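You operate a simulated robot arm through the tools that you are given. There is no shell and no other tool. Be economical: measure what you need, move in short steps, check, and stop when the job is done.

You run a simulated two-armed robot. Do the job below in one go: nothing can be reset, and whatever is moved stays where it is left.

Task
Slide the blue sensor to 35 and count two cans past it.
Fine: belt switch Off first and left Off; free the sensor's star knob, slide, tighten it; zero the counter, then hold the yellow button till it shows 2.

The check looks at the end state, three seconds after you hand in, the way a careful person would. Anything else that was tipped, shoved, dropped, spilled or broken makes it a failure.

Robot
Two 7-joint arms with two-finger parallel grippers on one trunk, on a base that drives. Base frame: it is fixed to the floor where the robot stands at the start and does not move with it; the origin is under the middle of the robot, x ahead of it, y to its left, z up. Lengths are in mm, angles in rad, forces in N, time in s.
The left shoulder is at the start at [50, 209, 1196], the right one opposite. With the tool pointing down near the work surface each hand reaches from about 100 to 900 mm from the robot's upright axis, wherever it stands, measured 20 degrees to its own side. Places, roughly: belt switch of the middle conveyor [1300, 2800, 900]; blue sensor [1300, 2200, 1100]; counter of the middle conveyor [1200, 2100, 800]; star knob on the blue sensor [1200, 2200, 1100]; white button under the counter [1200, 2100, 800]. Payload 4.4 kg a hand.
The TCP of each hand is the grasp point between the finger pads, 23 mm short of the fingertips. In the tool frame z runs along the fingers and y along their closing line. Largest opening 94 mm; finger width 38, thickness 10; the body of the gripper, 54 by 96 mm, starts 39 mm behind the TCP.
Orientation is that of the tool frame in the base frame, as [roll, pitch, yaw] about the fixed x, y, z axes, in that order (R = Rz(yaw) Ry(pitch) Rx(roll)). With the fingers straight down and closing along the base's y, the tool's x points along the base's -x, its y along +y and its z along -z.

Tools
- The arms move only by the tool apply_moves. It takes "left_targets", "right_targets" or both (then of equal length, played together; a hand with none holds still); each is a list of rows, each a list of 3 entries, a list of its own where there are three numbers: the turn, a rotation vector about the tool's x, y, z in units of 180 degrees (1.0 is 180 degrees), then the shift along the tool's x, y, z in units of 400 mm (1.0 is 400 mm), then the closure, from 0 (fully open) to 1 (shut). In form: [[[rx, ry, rz], [dx, dy, dz], fingers], ...]. A call has 1 to 8 rows; each row is the pose to reach, as a shift and turn from the pose commanded when the call began, along the tool's axes at that moment. A call with a number of a shift or a turn outside -1 to 1 is refused whole. Each row takes 0.2 s and may step no farther than 50 mm and 0.15 rad from the row before; otherwise, or with a gripper value out of range, the whole call is refused. A pose out of reach is approached as far as the arm can. The call stops where the force on the tool passes 40 N (or 10 N more than at its start, if that is more) or the arm is blocked; 0.2 s more then pass. The fingers move at their own pace (about 108 mm/s each) and stop on an object; they squeeze with about 29 N. The grip force told is the motor's: it shows also when the fingers shut on nothing. Time passes only in rows, and 0.2 s behind the last, so rows that repeat a pose let the fingers close. It gives the time, the measured TCP pose, the force on the tool (base axes), the opening and the grip force at its end, in the units of the frame above (readings bear some noise), with the torque about the TCP (base axes, N m) and any sound that the robot's microphone picked up.
- Cameras (640 x 400 px; columns grow to the right, rows downward): "scene" is now at [154.7, 8.3, 1364.2]; the picture's right is [0.12, -0.99, 0.00], its down [-0.61, -0.07, -0.79] and it looks along [0.78, 0.09, -0.61] (base axes); focal length 263 px, centre (320, 200). "left" rides on the left gripper at [86, -16, -75] in its tool frame; the picture's right is [0.18, 0.98, 0.00], its down [-0.58, 0.11, -0.81] and it looks along [-0.79, 0.15, 0.59] (tool axes); focal length 243 px, centre (320, 200). "right" rides on the right gripper at [87, 16, -74] in its tool frame; the picture's right is [-0.18, 0.98, 0.00], its down [-0.58, -0.11, -0.81] and it looks along [-0.79, -0.15, 0.59] (tool axes); focal length 243 px, centre (320, 200). There is no depth. A picture from a camera that has moved, and an enlarged one, comes with that camera's place and axes in the base frame and with its lens.
- camera(camera): a new picture of that camera. It takes no simulated time.
- raise_lower(by): slides the trunk up (or, below 0, down) by that many mm; the arms and the scene camera ride with it, the base frame stays. It gives what a move gives, with no picture.
- drive_base(legs): drives the robot by 1 to 6 legs, each [ahead, left, turn to the left] in mm, mm and rad, along the robot's own axes; the way and the turn of a leg run together, so that a leg with both is an arc; at most 1500 mm and 3.142 rad a leg. The arms and the cameras ride along, it lands a little off, and it stops where it bumps. It gives what a move gives.
- aim_head(pan, tilt): turns the head with the scene camera to pan (to the left, within 1.396 rad either way) and tilt (down, from -0.506 to 1.204), counted from straight ahead of the robot. It gives what a move gives.
- enlarge(camera, box): a new picture of the part [left, top, right, bottom] of that camera's present view, enlarged. It takes no simulated time.
- finish_job(): hands the job in; it is judged then, once.

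Go step by step. Nothing tells you exact positions but the pictures and the camera data: compare them with the known pose of the tool, close in by small moves and look again before you grip or let go. The budget is 135 turns and 106 pictures, counting those below and the enlarged ones. Unless the task says otherwise, let go and move clear before handing in, and close with one line.

The tools are called after "Call:" as name(argument=value, ...) on one line, values as JSON. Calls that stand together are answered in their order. apply_moves: Moves the arms, as the interface text tells. Its arguments: {"type":"object","properties":{"left_targets":{"type":"array","items":{"type":"array"}},"right_targets":{"type":"array","items":{"type":"array"}}},"required":[]} The other tools are called the same way: raise_lower (by) slides the trunk up or down; drive_base (legs) drives the base; aim_head (pan, tilt) turns the head that bears the scene camera; camera (camera) takes a picture; enlarge (camera, box) takes an enlarged picture of a part of a camera's view; finish_job () hands the job in.

At the start:

```text
time_s: 0.0
left_ee_pos: [635.2, 313.4, 1058.3]
left_tool_rot: [-3.142, 0.001, 3.141]
left_ft_force: [0.0, -0.2, 0.4]
left_torque: [0.03, 0.02, 0.01]
left_width: 93.9
left_finger_force: 0.1
right_ee_pos: [673.1, -218.7, 1045.0]
right_tool_rot: [-3.141, -0.001, 3.142]
right_ft_force: [-0.8, 0.0, 0.0]
right_torque: [-0.01, 0.01, -0.03]
right_width: 94.2
right_finger_force: 0.0
trunk travel left (down, up): [-275.0, 288.0]
robot x, y, heading: [-2.6, -1.8, -0.002]
head pan, tilt: [0.117, 0.661]
```

scene: 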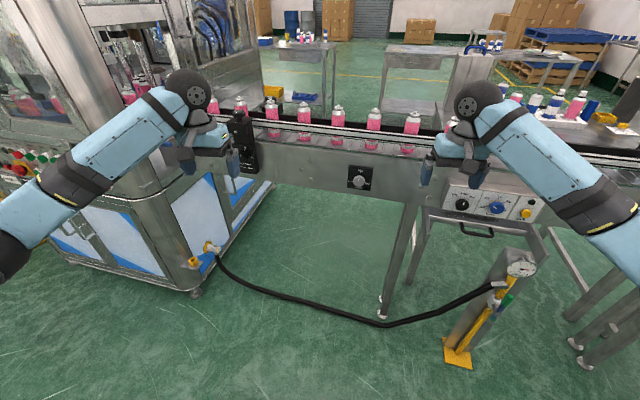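
right: 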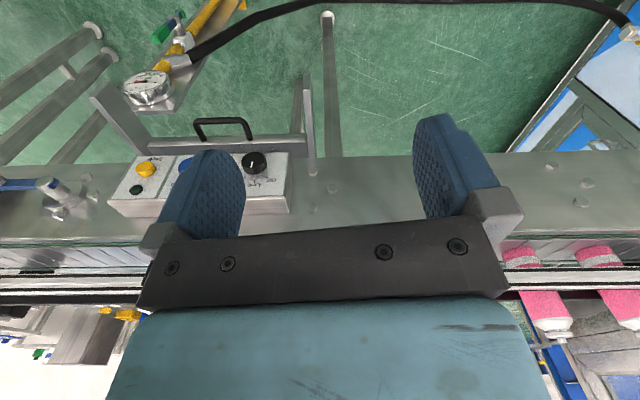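
left: 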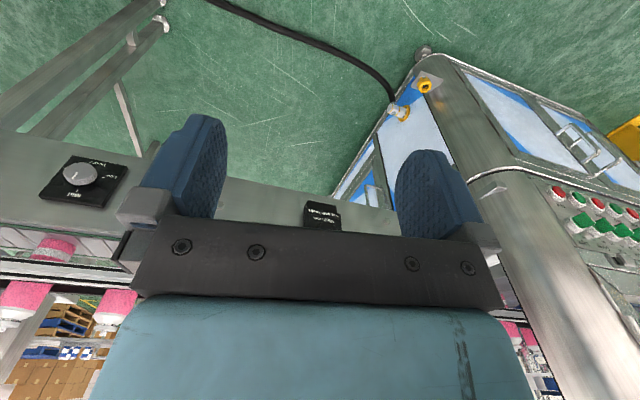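

I see a conveyor ahead of me, but the work spots are far to my left (y about 2100–2800). I'll look to the left first.

Call:
aim_head(pan=1.1, tilt=0.4)

Call:
camera(camera="scene")

```text
time_s: 1.3
left_ee_pos: [633.9, 313.8, 1057.6]
left_tool_rot: [3.141, -0.001, 3.14]
left_ft_force: [-0.5, 0.9, -0.1]
left_torque: [-0.01, 0.02, -0.02]
left_width: 94.2
left_finger_force: 0.1
right_ee_pos: [673.1, -219.1, 1046.1]
right_tool_rot: [-3.141, 0.0, -3.141]
right_ft_force: [0.0, -0.5, -0.7]
right_torque: [-0.02, -0.01, -0.03]
right_width: 94.3
right_finger_force: 0.2
trunk travel left (down, up): [-275.0, 288.0]
robot x, y, heading: [-0.1, 1.6, -0.0]
head pan, tilt: [1.1, 0.4]
```

```text
102 pictures are left
camera scene: at [111.0, 80.7, 1387.8], right [0.89, -0.45, 0.0], down [-0.18, -0.35, -0.92], along [0.42, 0.82, -0.39], focal length 263 px, centre (320, 200)
```

scene: 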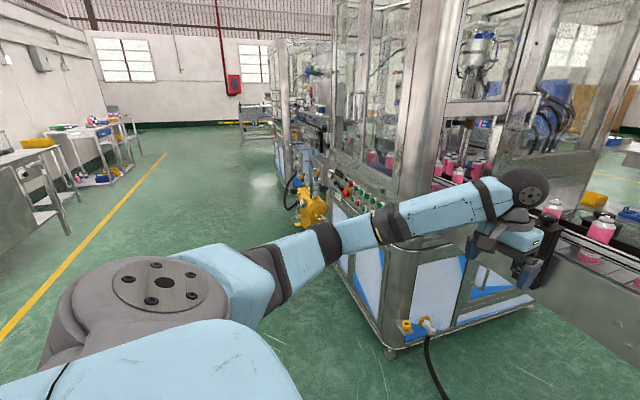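

The filling machine stands at about x≥900, y 800–1700, and the aisle at x≈0 is free. I'll drive left along the aisle and look again.

Call:
drive_base(legs=[[-100, 0, 0], [0, 1300, 0], [0, 900, 0]])

Call:
aim_head(pan=0.0, tilt=0.4)

Call:
camera(camera="scene")

```text
time_s: 21.4
left_ee_pos: [554.1, 2499.7, 1057.5]
left_tool_rot: [3.142, 0.001, 3.132]
left_ft_force: [-0.3, -1.1, 0.1]
left_torque: [-0.06, 0.03, 0.0]
left_width: 94.3
left_finger_force: 0.0
right_ee_pos: [588.2, 1968.7, 1045.7]
right_tool_rot: [3.141, -0.001, 3.132]
right_ft_force: [-0.4, 0.0, -0.3]
right_torque: [-0.01, -0.02, -0.02]
right_width: 94.1
right_finger_force: 0.1
trunk travel left (down, up): [-275.0, 288.0]
robot x, y, heading: [-80.0, 2191.7, -0.005]
head pan, tilt: [1.1, 0.4]
```

```text
time_s: 22.8
left_ee_pos: [555.3, 2500.4, 1059.6]
left_tool_rot: [3.141, 0.0, 3.133]
left_ft_force: [0.5, 0.3, 0.8]
left_torque: [-0.01, -0.03, -0.01]
left_width: 94.1
left_finger_force: 0.0
right_ee_pos: [588.1, 1967.0, 1044.7]
right_tool_rot: [-3.14, 0.0, 3.134]
right_ft_force: [-0.5, 0.1, -0.3]
right_torque: [0.01, -0.03, 0.0]
right_width: 94.0
right_finger_force: 0.0
trunk travel left (down, up): [-275.0, 288.0]
robot x, y, heading: [-87.6, 2191.6, -0.008]
head pan, tilt: [0.0, 0.4]
```

```text
101 pictures are left
camera scene: at [78.5, 2189.3, 1387.8], right [-0.01, -1.0, 0.0], down [-0.39, 0.0, -0.92], along [0.92, -0.01, -0.39], focal length 263 px, centre (320, 200)
```

scene: 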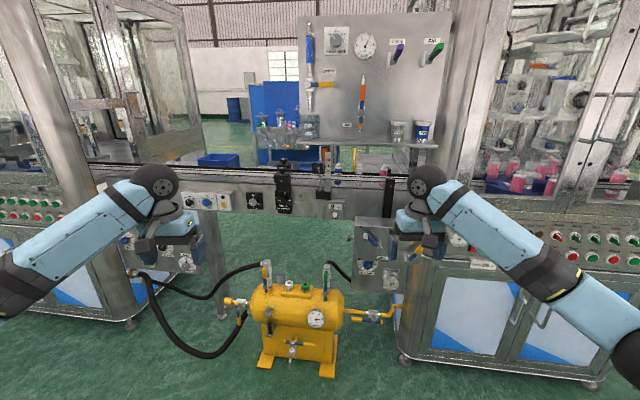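

I'm now facing the middle conveyor, with a yellow tank on the floor before it. I'll enlarge to identify the parts.

Call:
enlarge(camera="scene", box=[240, 130, 440, 255])

Call:
enlarge(camera="scene", box=[100, 150, 300, 275])

```text
3.20 times, centred on (340, 192) of scene
camera zoom: at [78.5, 2189.3, 1387.8], right [-0.01, -1.0, 0.0], down [-0.39, 0.0, -0.92], along [0.92, -0.01, -0.39], focal length 841 px, centre (256, 224)
```

zoom: 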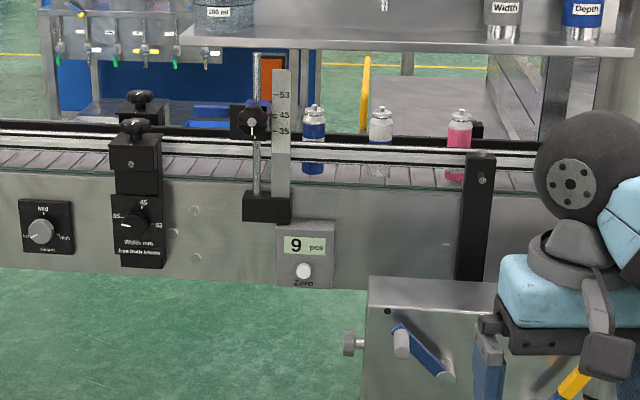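

```text
3.20 times, centred on (200, 212) of scene
camera zoom: at [78.5, 2189.3, 1387.8], right [-0.01, -1.0, 0.0], down [-0.39, 0.0, -0.92], along [0.92, -0.01, -0.39], focal length 841 px, centre (704, 160)
```

zoom: 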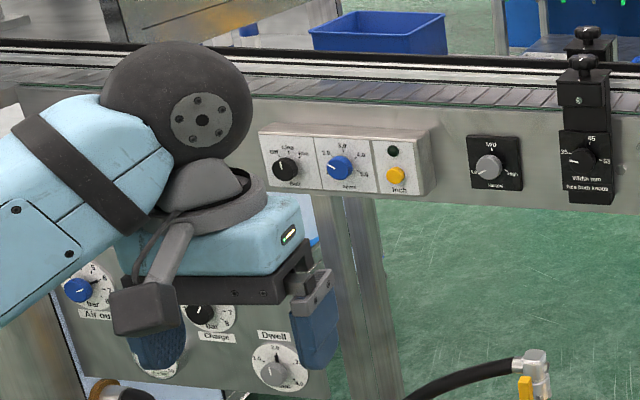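

Now clear: the control box (belt switch, speed, yellow jog) sits near y 2640–2810, and the sensor post with its star knob is near y 2183. The counter is near y 2107. I'll move to y≈2450 and closer, stopping short of the tank.

Call:
drive_base(legs=[[0, 250, 0], [430, 0, 0.006]])

Call:
aim_head(pan=0.0, tilt=0.6)

Call:
camera(camera="scene")

```text
time_s: 27.8
left_ee_pos: [969.8, 2744.1, 1065.9]
left_tool_rot: [3.139, 0.012, 3.13]
left_ft_force: [0.2, -0.5, 0.4]
left_torque: [-0.01, -0.01, 0.03]
left_width: 94.0
left_finger_force: 0.0
right_ee_pos: [994.0, 2216.6, 1043.4]
right_tool_rot: [-3.133, 0.002, -3.13]
right_ft_force: [0.0, 0.5, 0.0]
right_torque: [0.01, 0.0, 0.02]
right_width: 93.7
right_finger_force: 0.1
trunk travel left (down, up): [-275.0, 288.0]
robot x, y, heading: [341.1, 2439.3, -0.015]
head pan, tilt: [0.0, 0.4]
stopped in leg 2: the robot was blocked; the commanded pose is now the measured one
```

```text
time_s: 28.5
left_ee_pos: [968.0, 2745.0, 1068.3]
left_tool_rot: [3.14, 0.01, 3.13]
left_ft_force: [0.7, 0.3, 0.2]
left_torque: [-0.03, 0.0, 0.0]
left_width: 94.0
left_finger_force: 0.0
right_ee_pos: [993.3, 2217.9, 1044.9]
right_tool_rot: [-3.136, 0.002, -3.129]
right_ft_force: [1.0, -0.3, -0.4]
right_torque: [-0.03, 0.01, 0.03]
right_width: 94.0
right_finger_force: 0.0
trunk travel left (down, up): [-275.0, 288.0]
robot x, y, heading: [339.5, 2436.1, -0.006]
head pan, tilt: [0.0, 0.6]
```

```text
98 pictures are left
camera scene: at [484.1, 2433.8, 1371.5], right [-0.01, -1.0, 0.0], down [-0.55, 0.01, -0.83], along [0.83, -0.01, -0.55], focal length 263 px, centre (320, 200)
```

scene: 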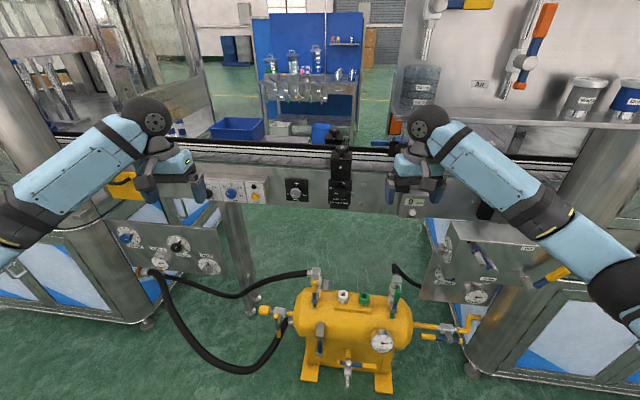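

The drive was blocked at x≈340, though the tank seems not to have moved. I'll look down and to the sides to find what touched.

Call:
aim_head(pan=0.0, tilt=1.2)

Call:
camera(camera="scene")

Call:
aim_head(pan=1.1, tilt=0.7)

Call:
camera(camera="scene")

```text
time_s: 29.5
left_ee_pos: [968.2, 2745.0, 1068.0]
left_tool_rot: [3.136, 0.014, 3.132]
left_ft_force: [-0.2, 0.0, -0.3]
left_torque: [0.01, 0.04, 0.03]
left_width: 94.0
left_finger_force: 0.1
right_ee_pos: [993.5, 2218.2, 1044.3]
right_tool_rot: [-3.135, 0.0, -3.13]
right_ft_force: [0.3, 0.4, 0.2]
right_torque: [-0.01, 0.02, 0.02]
right_width: 94.1
right_finger_force: 0.1
trunk travel left (down, up): [-275.0, 288.0]
robot x, y, heading: [342.6, 2437.7, -0.012]
head pan, tilt: [0.0, 1.201]
```

```text
97 pictures are left
camera scene: at [452.1, 2433.9, 1326.5], right [-0.01, -1.0, 0.0], down [-0.93, 0.01, -0.37], along [0.37, 0.0, -0.93], focal length 263 px, centre (320, 200)
```

scene: 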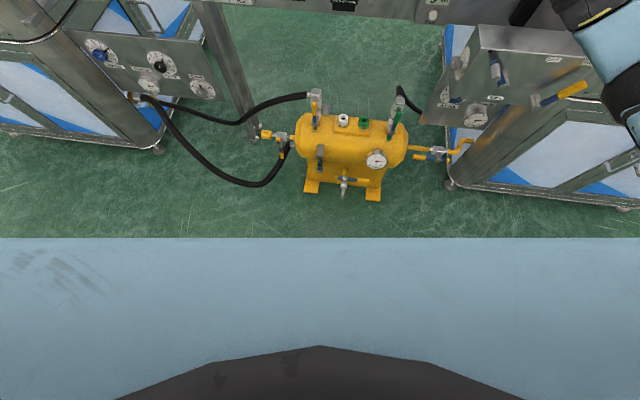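

```text
time_s: 30.8
left_ee_pos: [967.9, 2744.5, 1068.1]
left_tool_rot: [3.139, 0.014, 3.133]
left_ft_force: [0.5, 0.4, -0.1]
left_torque: [-0.03, 0.02, 0.0]
left_width: 94.2
left_finger_force: 0.1
right_ee_pos: [994.6, 2217.1, 1043.5]
right_tool_rot: [-3.135, 0.002, -3.128]
right_ft_force: [-0.4, 0.2, 0.0]
right_torque: [-0.03, -0.01, -0.01]
right_width: 94.0
right_finger_force: 0.0
trunk travel left (down, up): [-275.0, 288.0]
robot x, y, heading: [341.4, 2439.0, -0.005]
head pan, tilt: [1.1, 0.7]
```

```text
96 pictures are left
camera scene: at [435.0, 2509.7, 1362.4], right [0.89, -0.46, 0.01], down [-0.29, -0.57, -0.77], along [0.36, 0.68, -0.64], focal length 263 px, centre (320, 200)
```

scene: 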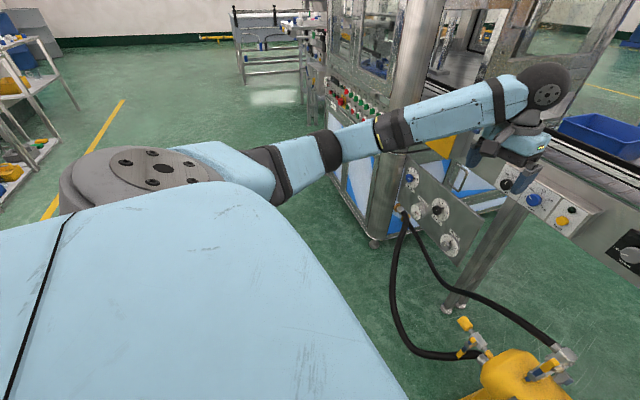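

Nothing obviously touches on the left, though the left forearm passes near the machine post. I'll look to the right too.

Call:
aim_head(pan=-1.1, tilt=0.7)

Call:
camera(camera="scene")

Call:
camera(camera="left")

Call:
camera(camera="right")

```text
time_s: 32.9
left_ee_pos: [967.9, 2745.0, 1068.3]
left_tool_rot: [3.138, 0.014, 3.133]
left_ft_force: [-0.7, -0.4, 0.0]
left_torque: [-0.05, -0.01, -0.01]
left_width: 94.0
left_finger_force: 0.1
right_ee_pos: [994.3, 2218.8, 1044.5]
right_tool_rot: [-3.134, 0.001, -3.13]
right_ft_force: [0.4, 0.8, 0.6]
right_torque: [-0.03, 0.02, -0.01]
right_width: 93.7
right_finger_force: 0.1
trunk travel left (down, up): [-275.0, 288.0]
robot x, y, heading: [340.1, 2435.7, -0.01]
head pan, tilt: [-1.1, 0.7]
```

```text
95 pictures are left
camera scene: at [433.7, 2358.6, 1362.0], right [-0.9, -0.45, -0.01], down [-0.28, 0.58, -0.77], along [0.35, -0.68, -0.64], focal length 263 px, centre (320, 200)
```

scene: 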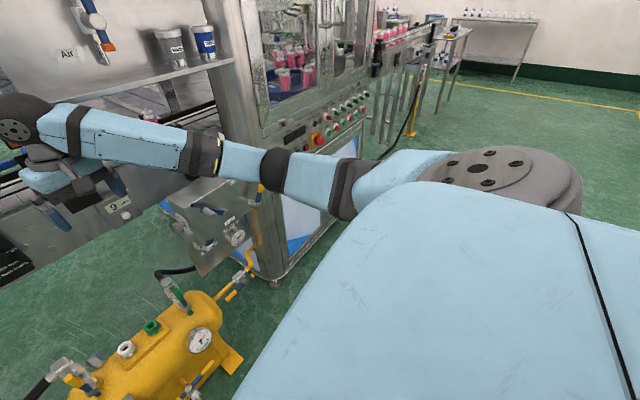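

```text
94 pictures are left
camera left: at [879.6, 2730.5, 1141.4], right [-0.17, 0.98, 0.0], down [0.57, 0.1, 0.81], along [0.8, 0.14, -0.58], focal length 243 px, centre (320, 200)
```

left: 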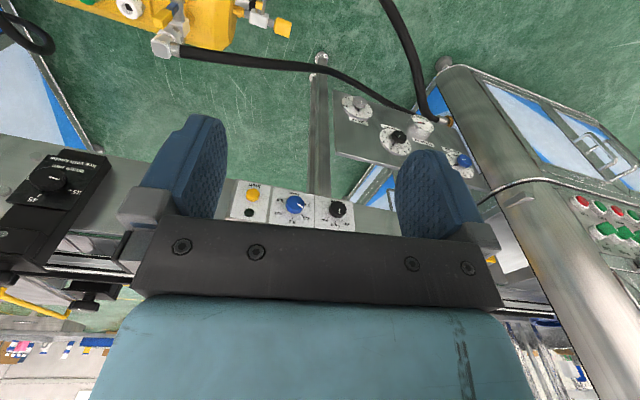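

```text
93 pictures are left
camera right: at [907.6, 2232.9, 1118.5], right [0.17, 0.99, -0.01], down [0.58, -0.1, 0.81], along [0.8, -0.14, -0.59], focal length 243 px, centre (320, 200)
```

right: 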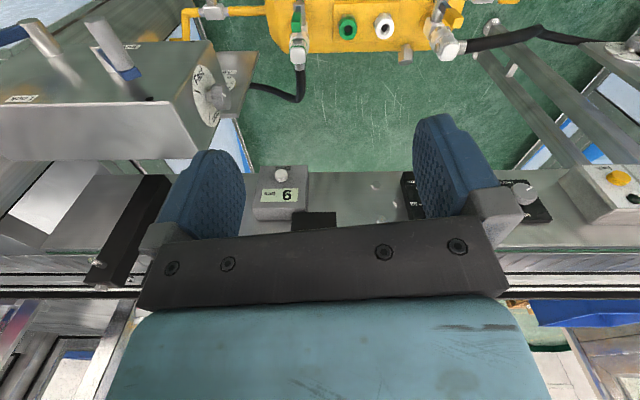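

The tank gauge triangulates to the same spot before and after, so nothing was shoved. I'll back off a hair, then turn both hands to point forward (+x), lowering the left one towards switch height.

Call:
drive_base(legs=[[-15, 0, 0.008]])

Call:
apply_moves(left_targets=[[[0, -0.046, 0], [0, 0, 0.05], 0], [[0, -0.092, 0], [0, 0, 0.1], 0], [[0, -0.138, 0], [0, 0, 0.15], 0], [[0, -0.184, 0], [0, 0, 0.2], 0], [[0, -0.23, 0], [0, 0, 0.25], 0], [[0, -0.276, 0], [0, 0, 0.3], 0], [[0, -0.322, 0], [0, 0, 0.35], 0], [[0, -0.368, 0], [0, 0, 0.4], 0]], right_targets=[[[0, -0.046, 0], [0.01, 0, 0], 0], [[0, -0.092, 0], [0.02, 0, 0], 0], [[0, -0.138, 0], [0.03, 0, 0], 0], [[0, -0.184, 0], [0.04, 0, 0], 0], [[0, -0.23, 0], [0.05, 0, 0], 0], [[0, -0.276, 0], [0.06, 0, 0], 0], [[0, -0.322, 0], [0.07, 0, 0], 0], [[0, -0.368, 0], [0.08, 0, 0], 0]])

Call:
aim_head(pan=0.0, tilt=0.5)

Call:
camera(camera="scene")

```text
time_s: 33.7
left_ee_pos: [960.8, 2751.9, 1059.2]
left_tool_rot: [-3.141, 0.0, 3.141]
left_ft_force: [0.2, 0.1, 0.5]
left_torque: [-0.01, 0.01, -0.02]
left_width: 93.7
left_finger_force: 0.1
right_ee_pos: [990.8, 2225.6, 1034.1]
right_tool_rot: [-3.13, -0.015, -3.122]
right_ft_force: [-0.8, -0.1, -1.0]
right_torque: [-0.01, -0.02, 0.03]
right_width: 94.0
right_finger_force: 0.0
trunk travel left (down, up): [-275.0, 288.0]
robot x, y, heading: [325.7, 2439.9, 0.0]
head pan, tilt: [-1.1, 0.7]
```

```text
time_s: 35.5
left_ee_pos: [959.9, 2753.0, 900.4]
left_tool_rot: [3.141, 1.16, -3.141]
left_ft_force: [0.2, 0.2, 0.7]
left_torque: [0.02, -0.01, 0.04]
left_width: 93.8
left_finger_force: 0.0
right_ee_pos: [958.9, 2224.7, 1035.6]
right_tool_rot: [-3.115, 1.144, -3.1]
right_ft_force: [0.6, -0.5, -1.0]
right_torque: [0.04, 0.02, 0.02]
right_width: 94.0
right_finger_force: 0.0
trunk travel left (down, up): [-275.0, 288.0]
robot x, y, heading: [325.7, 2440.8, 0.003]
head pan, tilt: [-1.1, 0.7]
```

```text
time_s: 36.8
left_ee_pos: [960.1, 2753.9, 899.4]
left_tool_rot: [3.141, 1.155, -3.142]
left_ft_force: [-0.4, 0.0, -0.6]
left_torque: [-0.01, -0.04, 0.01]
left_width: 93.9
left_finger_force: 0.2
right_ee_pos: [958.7, 2225.0, 1036.2]
right_tool_rot: [-3.117, 1.141, -3.103]
right_ft_force: [0.1, -0.1, -0.1]
right_torque: [-0.02, 0.02, 0.01]
right_width: 94.2
right_finger_force: 0.0
trunk travel left (down, up): [-275.0, 288.0]
robot x, y, heading: [325.9, 2438.7, -0.002]
head pan, tilt: [0.0, 0.499]
```

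```text
92 pictures are left
camera scene: at [485.5, 2437.8, 1378.6], right [0.0, -1.0, 0.0], down [-0.48, 0.0, -0.88], along [0.88, 0.0, -0.48], focal length 263 px, centre (320, 200)
```

scene: 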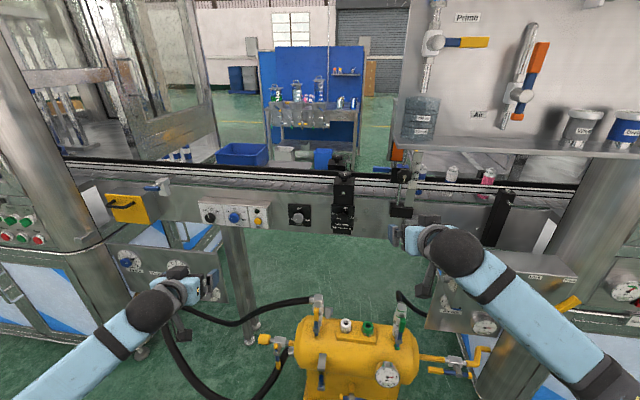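

Good view now, with the hands out of the way. I'll enlarge the control box and the sensor.

Call:
enlarge(camera="scene", box=[190, 190, 280, 240])

Call:
enlarge(camera="scene", box=[365, 150, 455, 240])

Call:
camera(camera="right")

```text
7.11 times, centred on (235, 215) of scene
camera zoom: at [485.5, 2437.8, 1378.6], right [0.0, -1.0, 0.0], down [-0.48, 0.0, -0.88], along [0.88, 0.0, -0.48], focal length 1869 px, centre (924, 93)
```

zoom: 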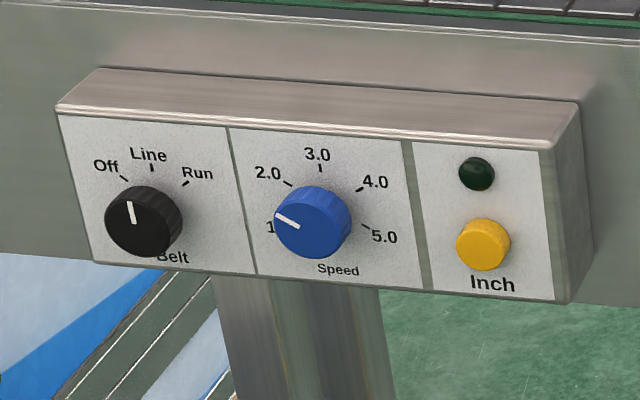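

```text
4.44 times, centred on (410, 195) of scene
camera zoom: at [485.5, 2437.8, 1378.6], right [0.0, -1.0, 0.0], down [-0.48, 0.0, -0.88], along [0.88, 0.0, -0.48], focal length 1168 px, centre (-80, 222)
```

zoom: 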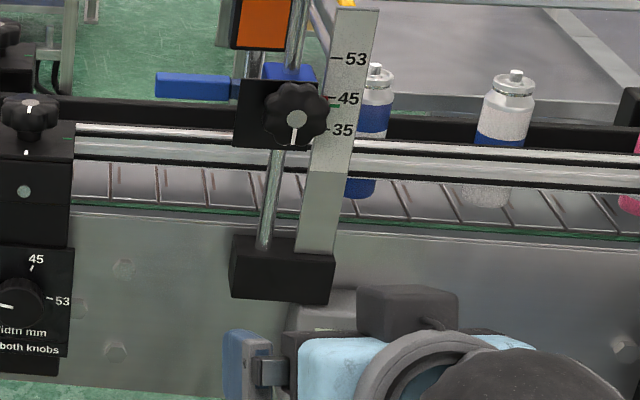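

```text
89 pictures are left
camera right: at [855.8, 2237.8, 987.8], right [0.06, 0.99, 0.16], down [-0.49, -0.11, 0.87], along [0.87, -0.13, 0.48], focal length 243 px, centre (320, 200)
```

right: 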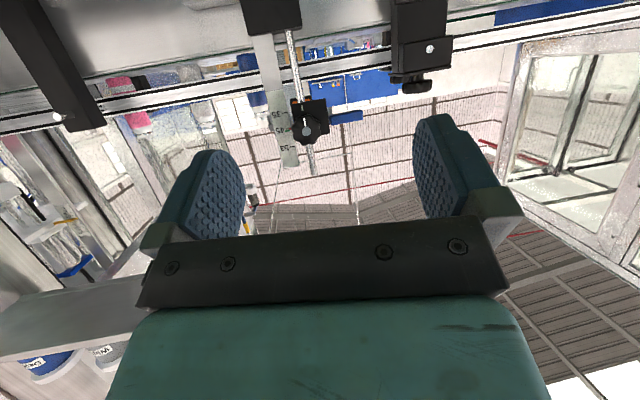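

Belt switch stands at "Line" and must go one notch left to Off. I'll look closely at the sensor's pointer through the right hand camera.

Call:
enlarge(camera="right", box=[240, 70, 370, 190])

Call:
enlarge(camera="scene", box=[385, 155, 430, 195])

```text
3.33 times, centred on (305, 130) of right
camera zoom: at [855.8, 2237.8, 987.8], right [0.06, 0.99, 0.16], down [-0.49, -0.11, 0.87], along [0.87, -0.13, 0.48], focal length 809 px, centre (370, 433)
```

zoom: 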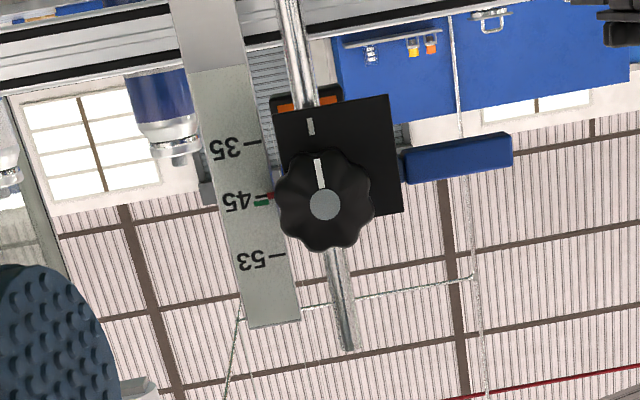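

```text
10.00 times, centred on (408, 175) of scene
camera zoom: at [485.5, 2437.8, 1378.6], right [0.0, -1.0, 0.0], down [-0.48, 0.0, -0.88], along [0.88, 0.0, -0.48], focal length 2628 px, centre (-555, 450)
```

zoom: 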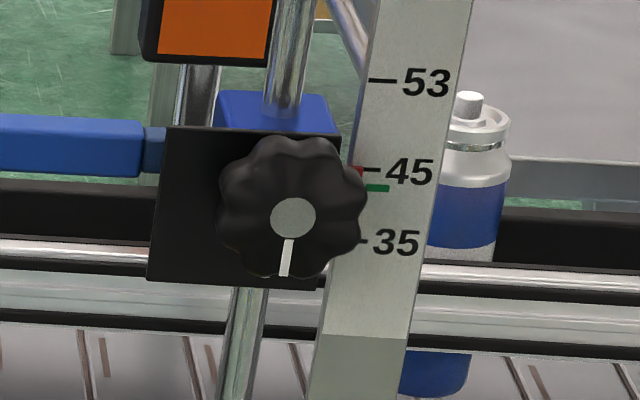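

The sensor's red pointer stands at 45; the 35 tick is about 24 mm lower. The star knob's face is near (1216, 2182, 1064), about 44 mm wide. The belt switch comes first, so I'll finish levelling the hands and look with the left camera.

Call:
apply_moves(left_targets=[[[0, -0.044, 0], [0, 0.03, 0], 0], [[0, -0.088, 0], [0, 0.06, 0], 0], [[0, -0.132, 0], [0, 0.09, 0], 0]], right_targets=[[[0, -0.045, 0], [0, 0, 0], 0], [[0, -0.09, 0], [0, 0, 0], 0], [[0, -0.136, 0], [0, 0, 0], 0]])

Call:
camera(camera="left")

```text
time_s: 37.6
left_ee_pos: [959.9, 2789.3, 900.0]
left_tool_rot: [0.116, 1.568, 0.117]
left_ft_force: [0.0, -0.1, -0.7]
left_torque: [-0.03, 0.0, 0.0]
left_width: 94.0
left_finger_force: 0.0
right_ee_pos: [959.4, 2224.5, 1037.1]
right_tool_rot: [-1.489, 1.56, -1.468]
right_ft_force: [-0.5, 0.1, 0.1]
right_torque: [0.02, 0.02, 0.01]
right_width: 94.0
right_finger_force: 0.1
trunk travel left (down, up): [-275.0, 288.0]
robot x, y, heading: [325.0, 2440.5, 0.002]
head pan, tilt: [0.0, 0.499]
```

```text
86 pictures are left
camera left: at [884.9, 2774.0, 813.4], right [0.0, 0.98, -0.18], down [-0.81, 0.11, 0.58], along [0.59, 0.15, 0.79], focal length 243 px, centre (320, 200)
```

left: 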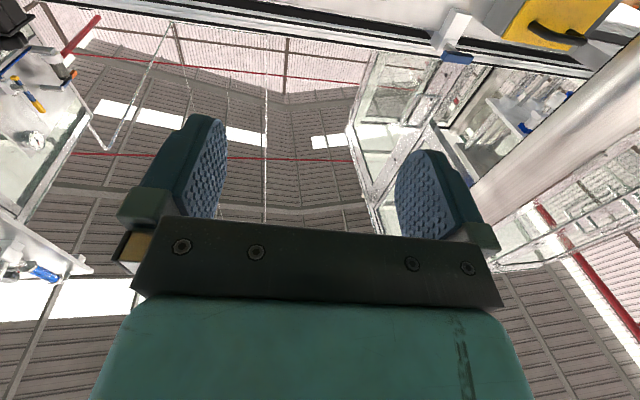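

The cameras under the hands only see up, so I rely on triangulation from the scene views. That puts the belt switch face at about (1296, 2838, 862). I'll bring the left hand to a point in front of it and check.

Call:
apply_moves(left_targets=[[[0, 0, 0], [0.03, 0.03, 0.09], 0.3], [[0, 0, 0], [0.06, 0.06, 0.18], 0.3], [[0, 0, 0], [0.095, 0.09, 0.27], 0.3], [[0, 0, 0], [0.095, 0.1225, 0.37], 0.3], [[0, 0, 0], [0.095, 0.1225, 0.47], 0.3], [[0, 0, 0], [0.095, 0.1225, 0.575], 0.3]])

Call:
enlarge(camera="scene", box=[150, 170, 290, 260])

Call:
camera(camera="left")

```text
time_s: 39.0
left_ee_pos: [1190.9, 2835.8, 860.6]
left_tool_rot: [3.032, 1.569, 3.034]
left_ft_force: [0.3, 0.4, 0.2]
left_torque: [0.0, -0.05, -0.02]
left_width: 66.0
left_finger_force: 0.0
right_ee_pos: [958.7, 2224.7, 1034.5]
right_tool_rot: [-1.814, 1.558, -1.795]
right_ft_force: [-0.8, -0.5, -0.3]
right_torque: [0.03, 0.03, -0.01]
right_width: 94.1
right_finger_force: 0.1
trunk travel left (down, up): [-275.0, 288.0]
robot x, y, heading: [324.3, 2439.4, -0.003]
head pan, tilt: [0.0, 0.499]
```

```text
4.44 times, centred on (220, 215) of scene
camera zoom: at [486.2, 2437.4, 1378.5], right [0.0, -1.0, 0.0], down [-0.48, 0.0, -0.88], along [0.88, 0.0, -0.48], focal length 1168 px, centre (764, 133)
```

zoom: 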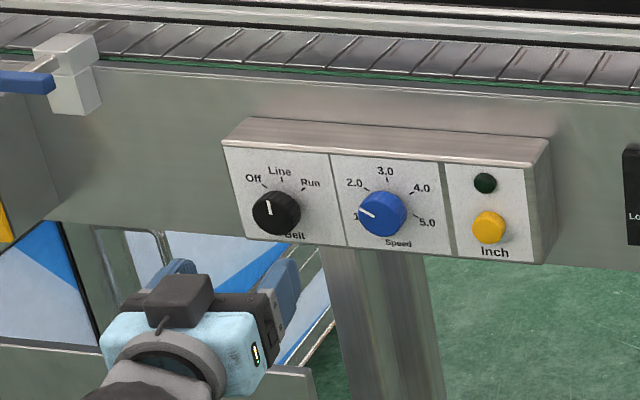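

```text
84 pictures are left
camera left: at [1115.5, 2821.2, 773.7], right [0.0, 0.98, -0.18], down [-0.81, 0.11, 0.58], along [0.59, 0.15, 0.79], focal length 243 px, centre (320, 200)
```

left: 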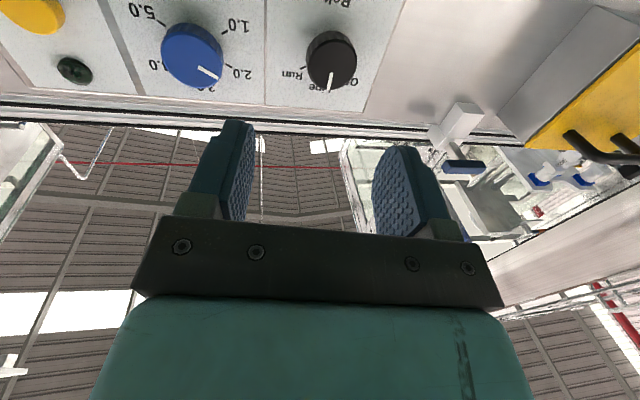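

Left camera and scene agree on the switch face at about (1307, 2844, 856). I'll advance open around it, with tips ending near x≈1317.

Call:
apply_moves(left_targets=[[[0, 0, 0], [0.0125, 0.02, 0.08], 0.3], [[0, 0, 0], [0.0125, 0.02, 0.16], 0.3], [[0, 0, 0], [0.0125, 0.02, 0.21], 0.3], [[0, 0, 0], [0.0125, 0.02, 0.24], 0.3], [[0, 0, 0], [0.0125, 0.02, 0.26], 0.3]])

Call:
enlarge(camera="scene", box=[180, 180, 280, 250])

Call:
camera(camera="left")

```text
time_s: 40.2
left_ee_pos: [1275.8, 2843.0, 856.2]
left_tool_rot: [0.343, 1.571, 0.341]
left_ft_force: [-0.6, -0.4, -0.3]
left_torque: [0.01, 0.0, 0.03]
left_width: 65.5
left_finger_force: 0.0
left hand out of reach, approached as far as the arm can: row 4, 5
right_ee_pos: [959.3, 2225.6, 1035.3]
right_tool_rot: [-1.762, 1.56, -1.741]
right_ft_force: [0.5, 1.0, 0.7]
right_torque: [0.02, -0.01, -0.03]
right_width: 94.2
right_finger_force: 0.1
trunk travel left (down, up): [-275.0, 288.0]
robot x, y, heading: [327.5, 2440.7, -0.001]
head pan, tilt: [0.0, 0.499]
```

```text
5.71 times, centred on (230, 215) of scene
camera zoom: at [485.5, 2437.5, 1378.7], right [0.0, -1.0, 0.0], down [-0.48, 0.0, -0.88], along [0.88, 0.0, -0.48], focal length 1502 px, centre (834, 114)
```

zoom: 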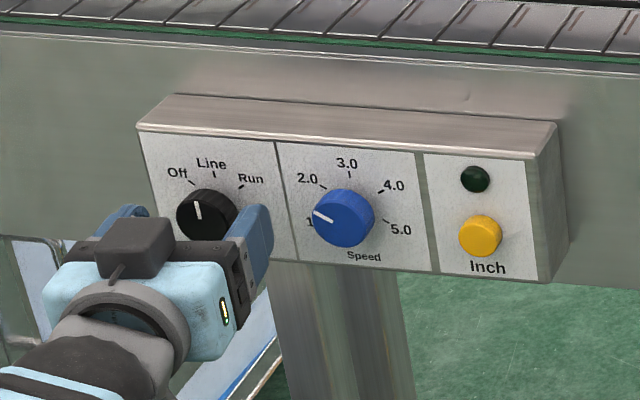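

```text
82 pictures are left
camera left: at [1199.2, 2828.3, 770.1], right [0.0, 0.98, -0.18], down [-0.81, 0.11, 0.58], along [0.59, 0.15, 0.79], focal length 243 px, centre (320, 200)
```

left: 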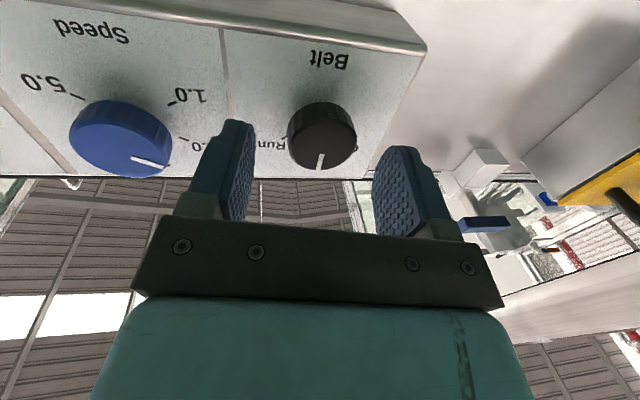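

The left arm is out of reach at x≈1276, about 20 mm short. I'll draw back, raise both hands 180 mm and lower the trunk by the same amount, so the shoulders are closer to the work height.

Call:
apply_moves(left_targets=[[[0, 0, 0], [0, 0, -0.12], 0.3], [[0, 0, 0], [0, 0, -0.24], 0.3], [[0, 0, 0], [-0.03, 0, -0.36], 0.3], [[0, 0, 0], [-0.11, 0, -0.44], 0.3], [[0, 0, 0], [-0.19, 0, -0.52], 0.3], [[0, 0, 0], [-0.27, 0, -0.6], 0.3], [[0, 0, 0], [-0.36, 0, -0.68], 0.3], [[0, 0, 0], [-0.45, 0, -0.72], 0.3]], right_targets=[[[0, 0, 0], [-0.05, 0, 0], 0], [[0, 0, 0], [-0.1, 0, 0], 0], [[0, 0, 0], [-0.15, 0, 0], 0], [[0, 0, 0], [-0.2, 0, 0], 0], [[0, 0, 0], [-0.25, 0, 0], 0], [[0, 0, 0], [-0.3, 0, 0], 0], [[0, 0, 0], [-0.37, 0, 0], 0], [[0, 0, 0], [-0.45, 0, 0], 0]])

Call:
raise_lower(by=-180)

Call:
camera(camera="scene")

```text
time_s: 42.0
left_ee_pos: [986.8, 2846.2, 1037.7]
left_tool_rot: [1.747, 1.569, 1.746]
left_ft_force: [0.2, 0.3, -0.1]
left_torque: [-0.01, -0.02, 0.0]
left_width: 65.8
left_finger_force: 0.0
right_ee_pos: [959.1, 2225.4, 1214.0]
right_tool_rot: [-1.783, 1.562, -1.763]
right_ft_force: [0.9, -0.5, 0.1]
right_torque: [0.01, 0.03, -0.01]
right_width: 94.2
right_finger_force: 0.0
trunk travel left (down, up): [-275.0, 288.0]
robot x, y, heading: [329.4, 2441.3, 0.001]
head pan, tilt: [0.0, 0.499]
```

```text
time_s: 44.0
left_ee_pos: [986.2, 2845.2, 856.0]
left_tool_rot: [3.017, 1.57, 3.013]
left_ft_force: [-0.7, -0.4, 0.1]
left_torque: [0.0, 0.0, 0.0]
left_width: 65.6
left_finger_force: 0.0
right_ee_pos: [959.7, 2225.8, 1036.2]
right_tool_rot: [-1.731, 1.561, -1.71]
right_ft_force: [0.0, -0.6, -0.2]
right_torque: [0.02, 0.05, -0.02]
right_width: 93.8
right_finger_force: 0.0
trunk travel left (down, up): [-95.0, 468.0]
robot x, y, heading: [327.8, 2443.2, 0.004]
head pan, tilt: [0.0, 0.499]
```

```text
81 pictures are left
camera scene: at [485.3, 2437.8, 1198.7], right [0.0, -1.0, 0.0], down [-0.48, 0.0, -0.88], along [0.88, 0.0, -0.48], focal length 263 px, centre (320, 200)
```

scene: 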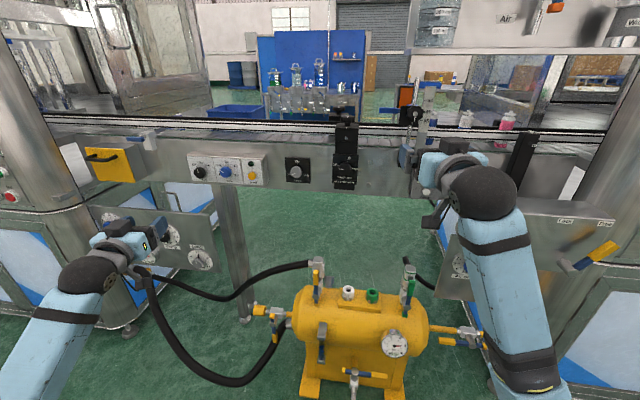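

Trunk is down. I'm moving the left hand forward again to the switch.

Call:
apply_moves(left_targets=[[[0, 0, 0], [0, 0, 0.12], 0.3], [[0, 0, 0], [0, 0, 0.24], 0.3], [[0, 0, 0], [0, 0, 0.36], 0.3], [[0, 0, 0], [0, 0, 0.48], 0.3], [[0, 0, 0], [0, 0, 0.6], 0.3], [[0, 0, 0], [0, 0, 0.69], 0.3], [[0, 0, 0], [0, 0, 0.74], 0.3], [[0, 0, 0], [0, 0, 0.77], 0.3]])

Call:
enlarge(camera="scene", box=[160, 130, 280, 210])

Call:
camera(camera="left")

```text
time_s: 45.8
left_ee_pos: [1292.1, 2845.0, 855.0]
left_tool_rot: [0.915, 1.569, 0.912]
left_ft_force: [-22.6, -2.4, -3.9]
left_torque: [0.19, 0.06, -1.04]
left_width: 67.2
left_finger_force: 1.2
right_ee_pos: [957.3, 2226.1, 1036.0]
right_tool_rot: [-1.59, 1.56, -1.572]
right_ft_force: [0.4, -0.1, 0.1]
right_torque: [0.03, 0.04, 0.01]
right_width: 94.2
right_finger_force: 0.2
trunk travel left (down, up): [-95.0, 468.0]
robot x, y, heading: [325.5, 2436.8, -0.0]
head pan, tilt: [0.0, 0.499]
```

```text
5.00 times, centred on (220, 170) of scene
camera zoom: at [483.7, 2438.0, 1198.8], right [0.0, -1.0, 0.0], down [-0.48, 0.0, -0.88], along [0.88, 0.0, -0.48], focal length 1314 px, centre (820, 350)
```

zoom: 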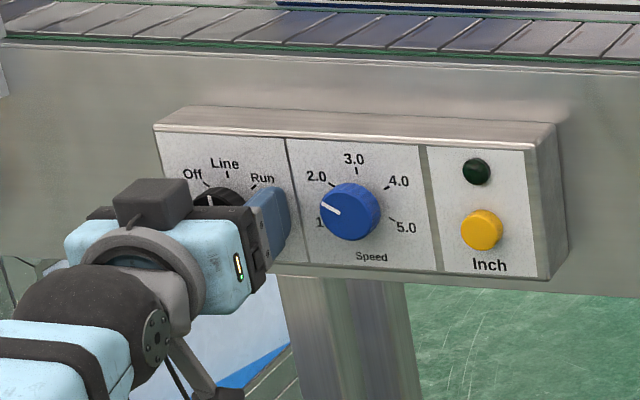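

```text
79 pictures are left
camera left: at [1217.2, 2830.9, 769.8], right [0.0, 0.98, -0.18], down [-0.81, 0.11, 0.58], along [0.59, 0.15, 0.79], focal length 243 px, centre (320, 200)
```

left: 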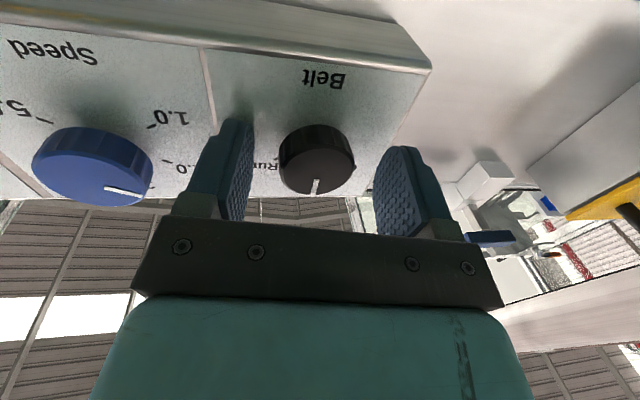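

The right fingertip touches the panel (22 N) and the knob is centred between the fingers. I'll back off 7 mm and close.

Call:
apply_moves(left_targets=[[[0, 0, 0], [0, 0, -0.0175], 0.3], [[0, 0, 0], [0, 0, -0.0175], 1], [[0, 0, 0], [0, 0, -0.0175], 1], [[0, 0, 0], [0, 0, -0.0175], 1]])

Call:
camera(camera="left")

```text
time_s: 46.8
left_ee_pos: [1288.2, 2844.1, 857.2]
left_tool_rot: [0.033, 1.57, 0.029]
left_ft_force: [4.3, -6.8, 1.8]
left_torque: [-0.13, -0.67, -0.67]
left_width: 36.7
left_finger_force: 45.0
right_ee_pos: [958.7, 2225.1, 1034.7]
right_tool_rot: [-1.772, 1.563, -1.756]
right_ft_force: [0.2, -1.2, -0.5]
right_torque: [-0.02, 0.0, -0.01]
right_width: 93.8
right_finger_force: 0.0
trunk travel left (down, up): [-95.0, 468.0]
robot x, y, heading: [325.9, 2439.5, -0.004]
head pan, tilt: [0.0, 0.499]
```

```text
78 pictures are left
camera left: at [1212.7, 2828.7, 771.0], right [0.0, 0.98, -0.18], down [-0.81, 0.11, 0.58], along [0.59, 0.15, 0.79], focal length 243 px, centre (320, 200)
```

left: 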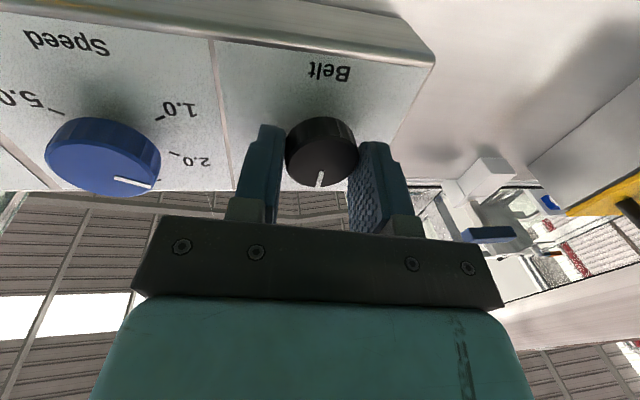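

The switch is gripped (36.7 mm). I'll turn it counterclockwise (as seen from the front) about 45°.

Call:
apply_moves(left_targets=[[[0, 0, -0.042], [0, 0, 0], 1], [[0, 0, -0.084], [0, 0, 0], 1], [[0, 0, -0.126], [0, 0, 0], 1], [[0, 0, -0.168], [0, 0, 0], 1], [[0, 0, -0.21], [0, 0, 0], 1], [[0, 0, -0.25], [0, 0, 0], 1]])

Call:
camera(camera="left")

Call:
enlarge(camera="scene", box=[160, 130, 280, 210])

```text
time_s: 48.2
left_ee_pos: [1287.5, 2845.4, 856.6]
left_tool_rot: [-1.57, 0.784, -1.569]
left_ft_force: [5.3, -4.5, 1.4]
left_torque: [0.01, 0.6, -0.81]
left_width: 36.3
left_finger_force: 44.9
right_ee_pos: [960.1, 2227.2, 1034.8]
right_tool_rot: [-1.778, 1.56, -1.759]
right_ft_force: [0.6, -0.4, 0.8]
right_torque: [-0.03, 0.0, -0.03]
right_width: 94.0
right_finger_force: 0.1
trunk travel left (down, up): [-95.0, 468.0]
robot x, y, heading: [325.5, 2442.0, -0.0]
head pan, tilt: [0.0, 0.499]
```

```text
77 pictures are left
camera left: at [1211.9, 2774.0, 807.0], right [0.0, 0.56, -0.83], down [-0.81, 0.49, 0.33], along [0.59, 0.67, 0.45], focal length 243 px, centre (320, 200)
```

left: 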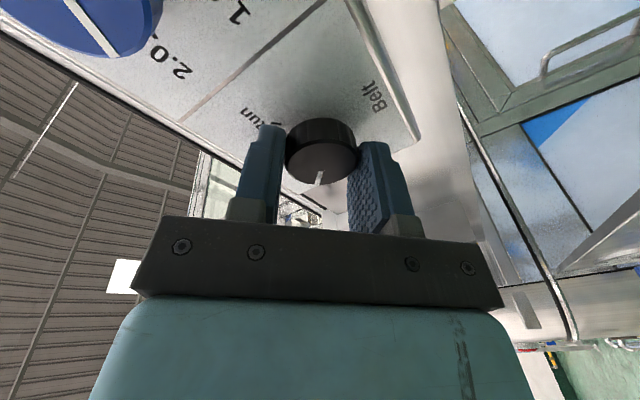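

```text
5.00 times, centred on (220, 170) of scene
camera zoom: at [485.6, 2437.5, 1198.6], right [0.0, -1.0, 0.0], down [-0.48, 0.0, -0.88], along [0.88, 0.0, -0.48], focal length 1314 px, centre (820, 350)
```

zoom: 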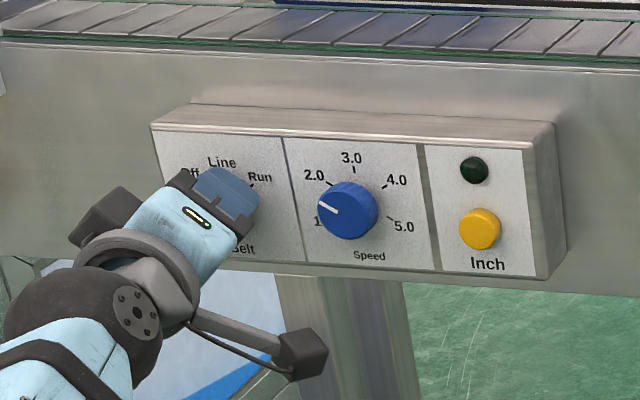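

The knob followed the 45° turn. I'll let go, draw straight back and check.

Call:
apply_moves(left_targets=[[[0, 0, 0], [0, 0, 0], 0.3], [[0, 0, 0], [0, 0, 0], 0.3], [[0, 0, 0], [0, 0, -0.1], 0.3], [[0, 0, 0.04], [0, 0, -0.22], 0.3], [[0, 0, 0.08], [0, 0, -0.34], 0.3]])

Call:
enlarge(camera="scene", box=[180, 140, 270, 200])

```text
time_s: 49.4
left_ee_pos: [1150.0, 2843.9, 857.1]
left_tool_rot: [-1.566, 1.037, -1.567]
left_ft_force: [-0.9, 0.4, 0.6]
left_torque: [0.0, 0.02, 0.02]
left_width: 65.6
left_finger_force: 0.1
right_ee_pos: [960.1, 2226.7, 1034.4]
right_tool_rot: [-1.715, 1.561, -1.696]
right_ft_force: [0.7, -0.2, 0.0]
right_torque: [0.03, 0.01, 0.01]
right_width: 94.0
right_finger_force: 0.1
trunk travel left (down, up): [-95.0, 468.0]
robot x, y, heading: [324.7, 2440.3, 0.006]
head pan, tilt: [0.0, 0.499]
```

```text
6.67 times, centred on (225, 170) of scene
camera zoom: at [485.2, 2438.0, 1198.8], right [0.0, -1.0, 0.0], down [-0.48, 0.0, -0.88], along [0.88, 0.0, -0.48], focal length 1752 px, centre (953, 400)
```

zoom: 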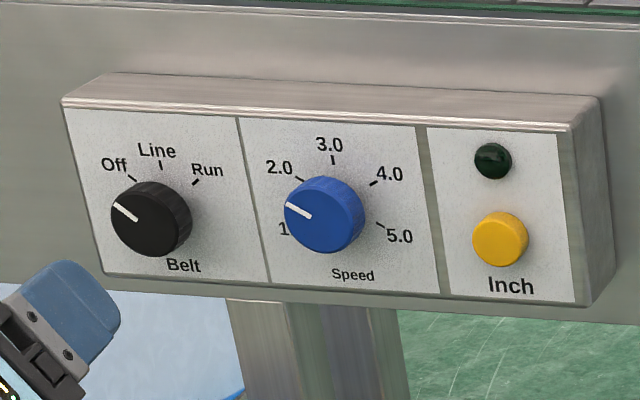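

The belt switch is now at Off. Next the right hand goes in front of the star knob.

Call:
apply_moves(right_targets=[[[0, 0, 0], [-0.02, -0.03, 0.08], 0.25], [[0, 0, 0], [-0.04, -0.06, 0.17], 0.25], [[0, 0, 0], [-0.06, -0.09, 0.26], 0.25], [[0, 0, 0], [-0.0725, -0.11, 0.35], 0.25], [[0, 0, 0], [-0.0725, -0.11, 0.4275], 0.25]])

Call:
enlarge(camera="scene", box=[350, 70, 470, 190])

Call:
camera(camera="right")

```text
time_s: 50.6
left_ee_pos: [1150.7, 2844.6, 856.3]
left_tool_rot: [-1.569, 1.037, -1.57]
left_ft_force: [0.4, -0.6, -0.3]
left_torque: [-0.02, -0.02, 0.01]
left_width: 65.9
left_finger_force: 0.0
right_ee_pos: [1132.1, 2185.6, 1063.3]
right_tool_rot: [-1.779, 1.559, -1.762]
right_ft_force: [0.4, -0.1, -0.2]
right_torque: [-0.01, -0.04, 0.02]
right_width: 70.2
right_finger_force: 0.0
trunk travel left (down, up): [-95.0, 468.0]
robot x, y, heading: [323.7, 2436.9, -0.001]
head pan, tilt: [0.0, 0.499]
```

```text
3.33 times, centred on (410, 130) of scene
camera zoom: at [485.6, 2438.0, 1198.6], right [0.0, -1.0, 0.0], down [-0.48, 0.0, -0.88], along [0.88, 0.0, -0.48], focal length 876 px, centre (20, 433)
```

zoom: 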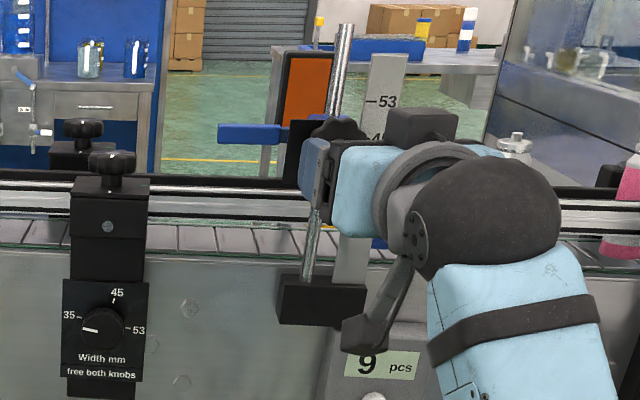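

```text
73 pictures are left
camera right: at [1057.2, 2198.0, 977.2], right [-0.02, 0.98, 0.17], down [-0.8, -0.12, 0.58], along [0.6, -0.13, 0.79], focal length 243 px, centre (320, 200)
```

right: 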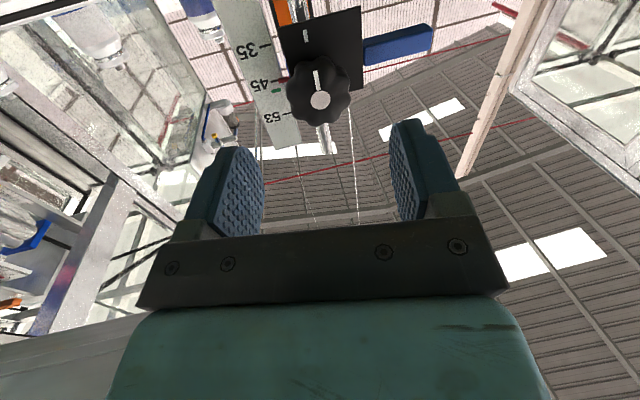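

Knob centre confirmed at about (1208, 2184, 1064). I'll advance around it with the fingers open to 70 mm.

Call:
apply_moves(right_targets=[[[0, 0, 0], [0, 0, 0.07], 0.25], [[0, 0, 0], [0, -0.002, 0.13], 0.25], [[0, 0, 0], [0, -0.002, 0.16], 0.25], [[0, 0, 0], [0, -0.002, 0.185], 0.25]])

Call:
camera(camera="right")

```text
time_s: 51.6
left_ee_pos: [1151.1, 2845.2, 855.9]
left_tool_rot: [-1.57, 1.037, -1.57]
left_ft_force: [-0.3, -0.1, 1.1]
left_torque: [-0.01, -0.02, -0.03]
left_width: 65.8
left_finger_force: 0.1
right_ee_pos: [1205.8, 2186.5, 1063.9]
right_tool_rot: [-1.773, 1.561, -1.755]
right_ft_force: [-0.2, -0.7, -0.8]
right_torque: [-0.03, 0.03, 0.04]
right_width: 70.5
right_finger_force: 0.1
trunk travel left (down, up): [-95.0, 468.0]
robot x, y, heading: [323.2, 2436.7, 0.005]
head pan, tilt: [0.0, 0.499]
```

```text
72 pictures are left
camera right: at [1131.3, 2199.2, 977.4], right [-0.02, 0.98, 0.17], down [-0.8, -0.12, 0.58], along [0.6, -0.13, 0.79], focal length 243 px, centre (320, 200)
```

right: 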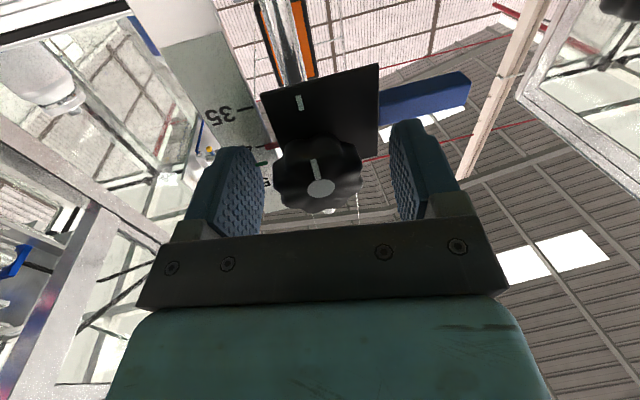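

The knob sits between the fingers, about 3 mm off centre. I'll correct that and close.

Call:
apply_moves(right_targets=[[[0, 0, 0], [0, -0.008, 0.008], 0.25], [[0, 0, 0], [0, -0.008, 0.008], 1], [[0, 0, 0], [0, -0.008, 0.008], 1], [[0, 0, 0], [0, -0.008, 0.008], 1]])

Call:
camera(camera="right")

```text
time_s: 52.6
left_ee_pos: [1150.1, 2846.2, 856.1]
left_tool_rot: [-1.569, 1.035, -1.569]
left_ft_force: [-0.6, -0.1, -0.1]
left_torque: [-0.01, 0.01, 0.0]
left_width: 65.6
left_finger_force: 0.0
right_ee_pos: [1208.7, 2185.3, 1064.0]
right_tool_rot: [-1.741, 1.56, -1.721]
right_ft_force: [-2.0, 9.9, -2.8]
right_torque: [-0.06, -0.31, -0.18]
right_width: 43.6
right_finger_force: 45.3
trunk travel left (down, up): [-95.0, 468.0]
robot x, y, heading: [323.7, 2441.6, 0.004]
head pan, tilt: [0.0, 0.499]
```

```text
71 pictures are left
camera right: at [1134.2, 2198.1, 977.8], right [-0.02, 0.98, 0.17], down [-0.8, -0.12, 0.58], along [0.6, -0.13, 0.79], focal length 243 px, centre (320, 200)
```

right: 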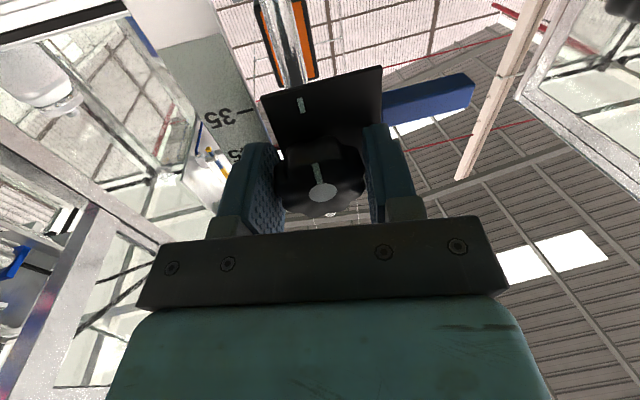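

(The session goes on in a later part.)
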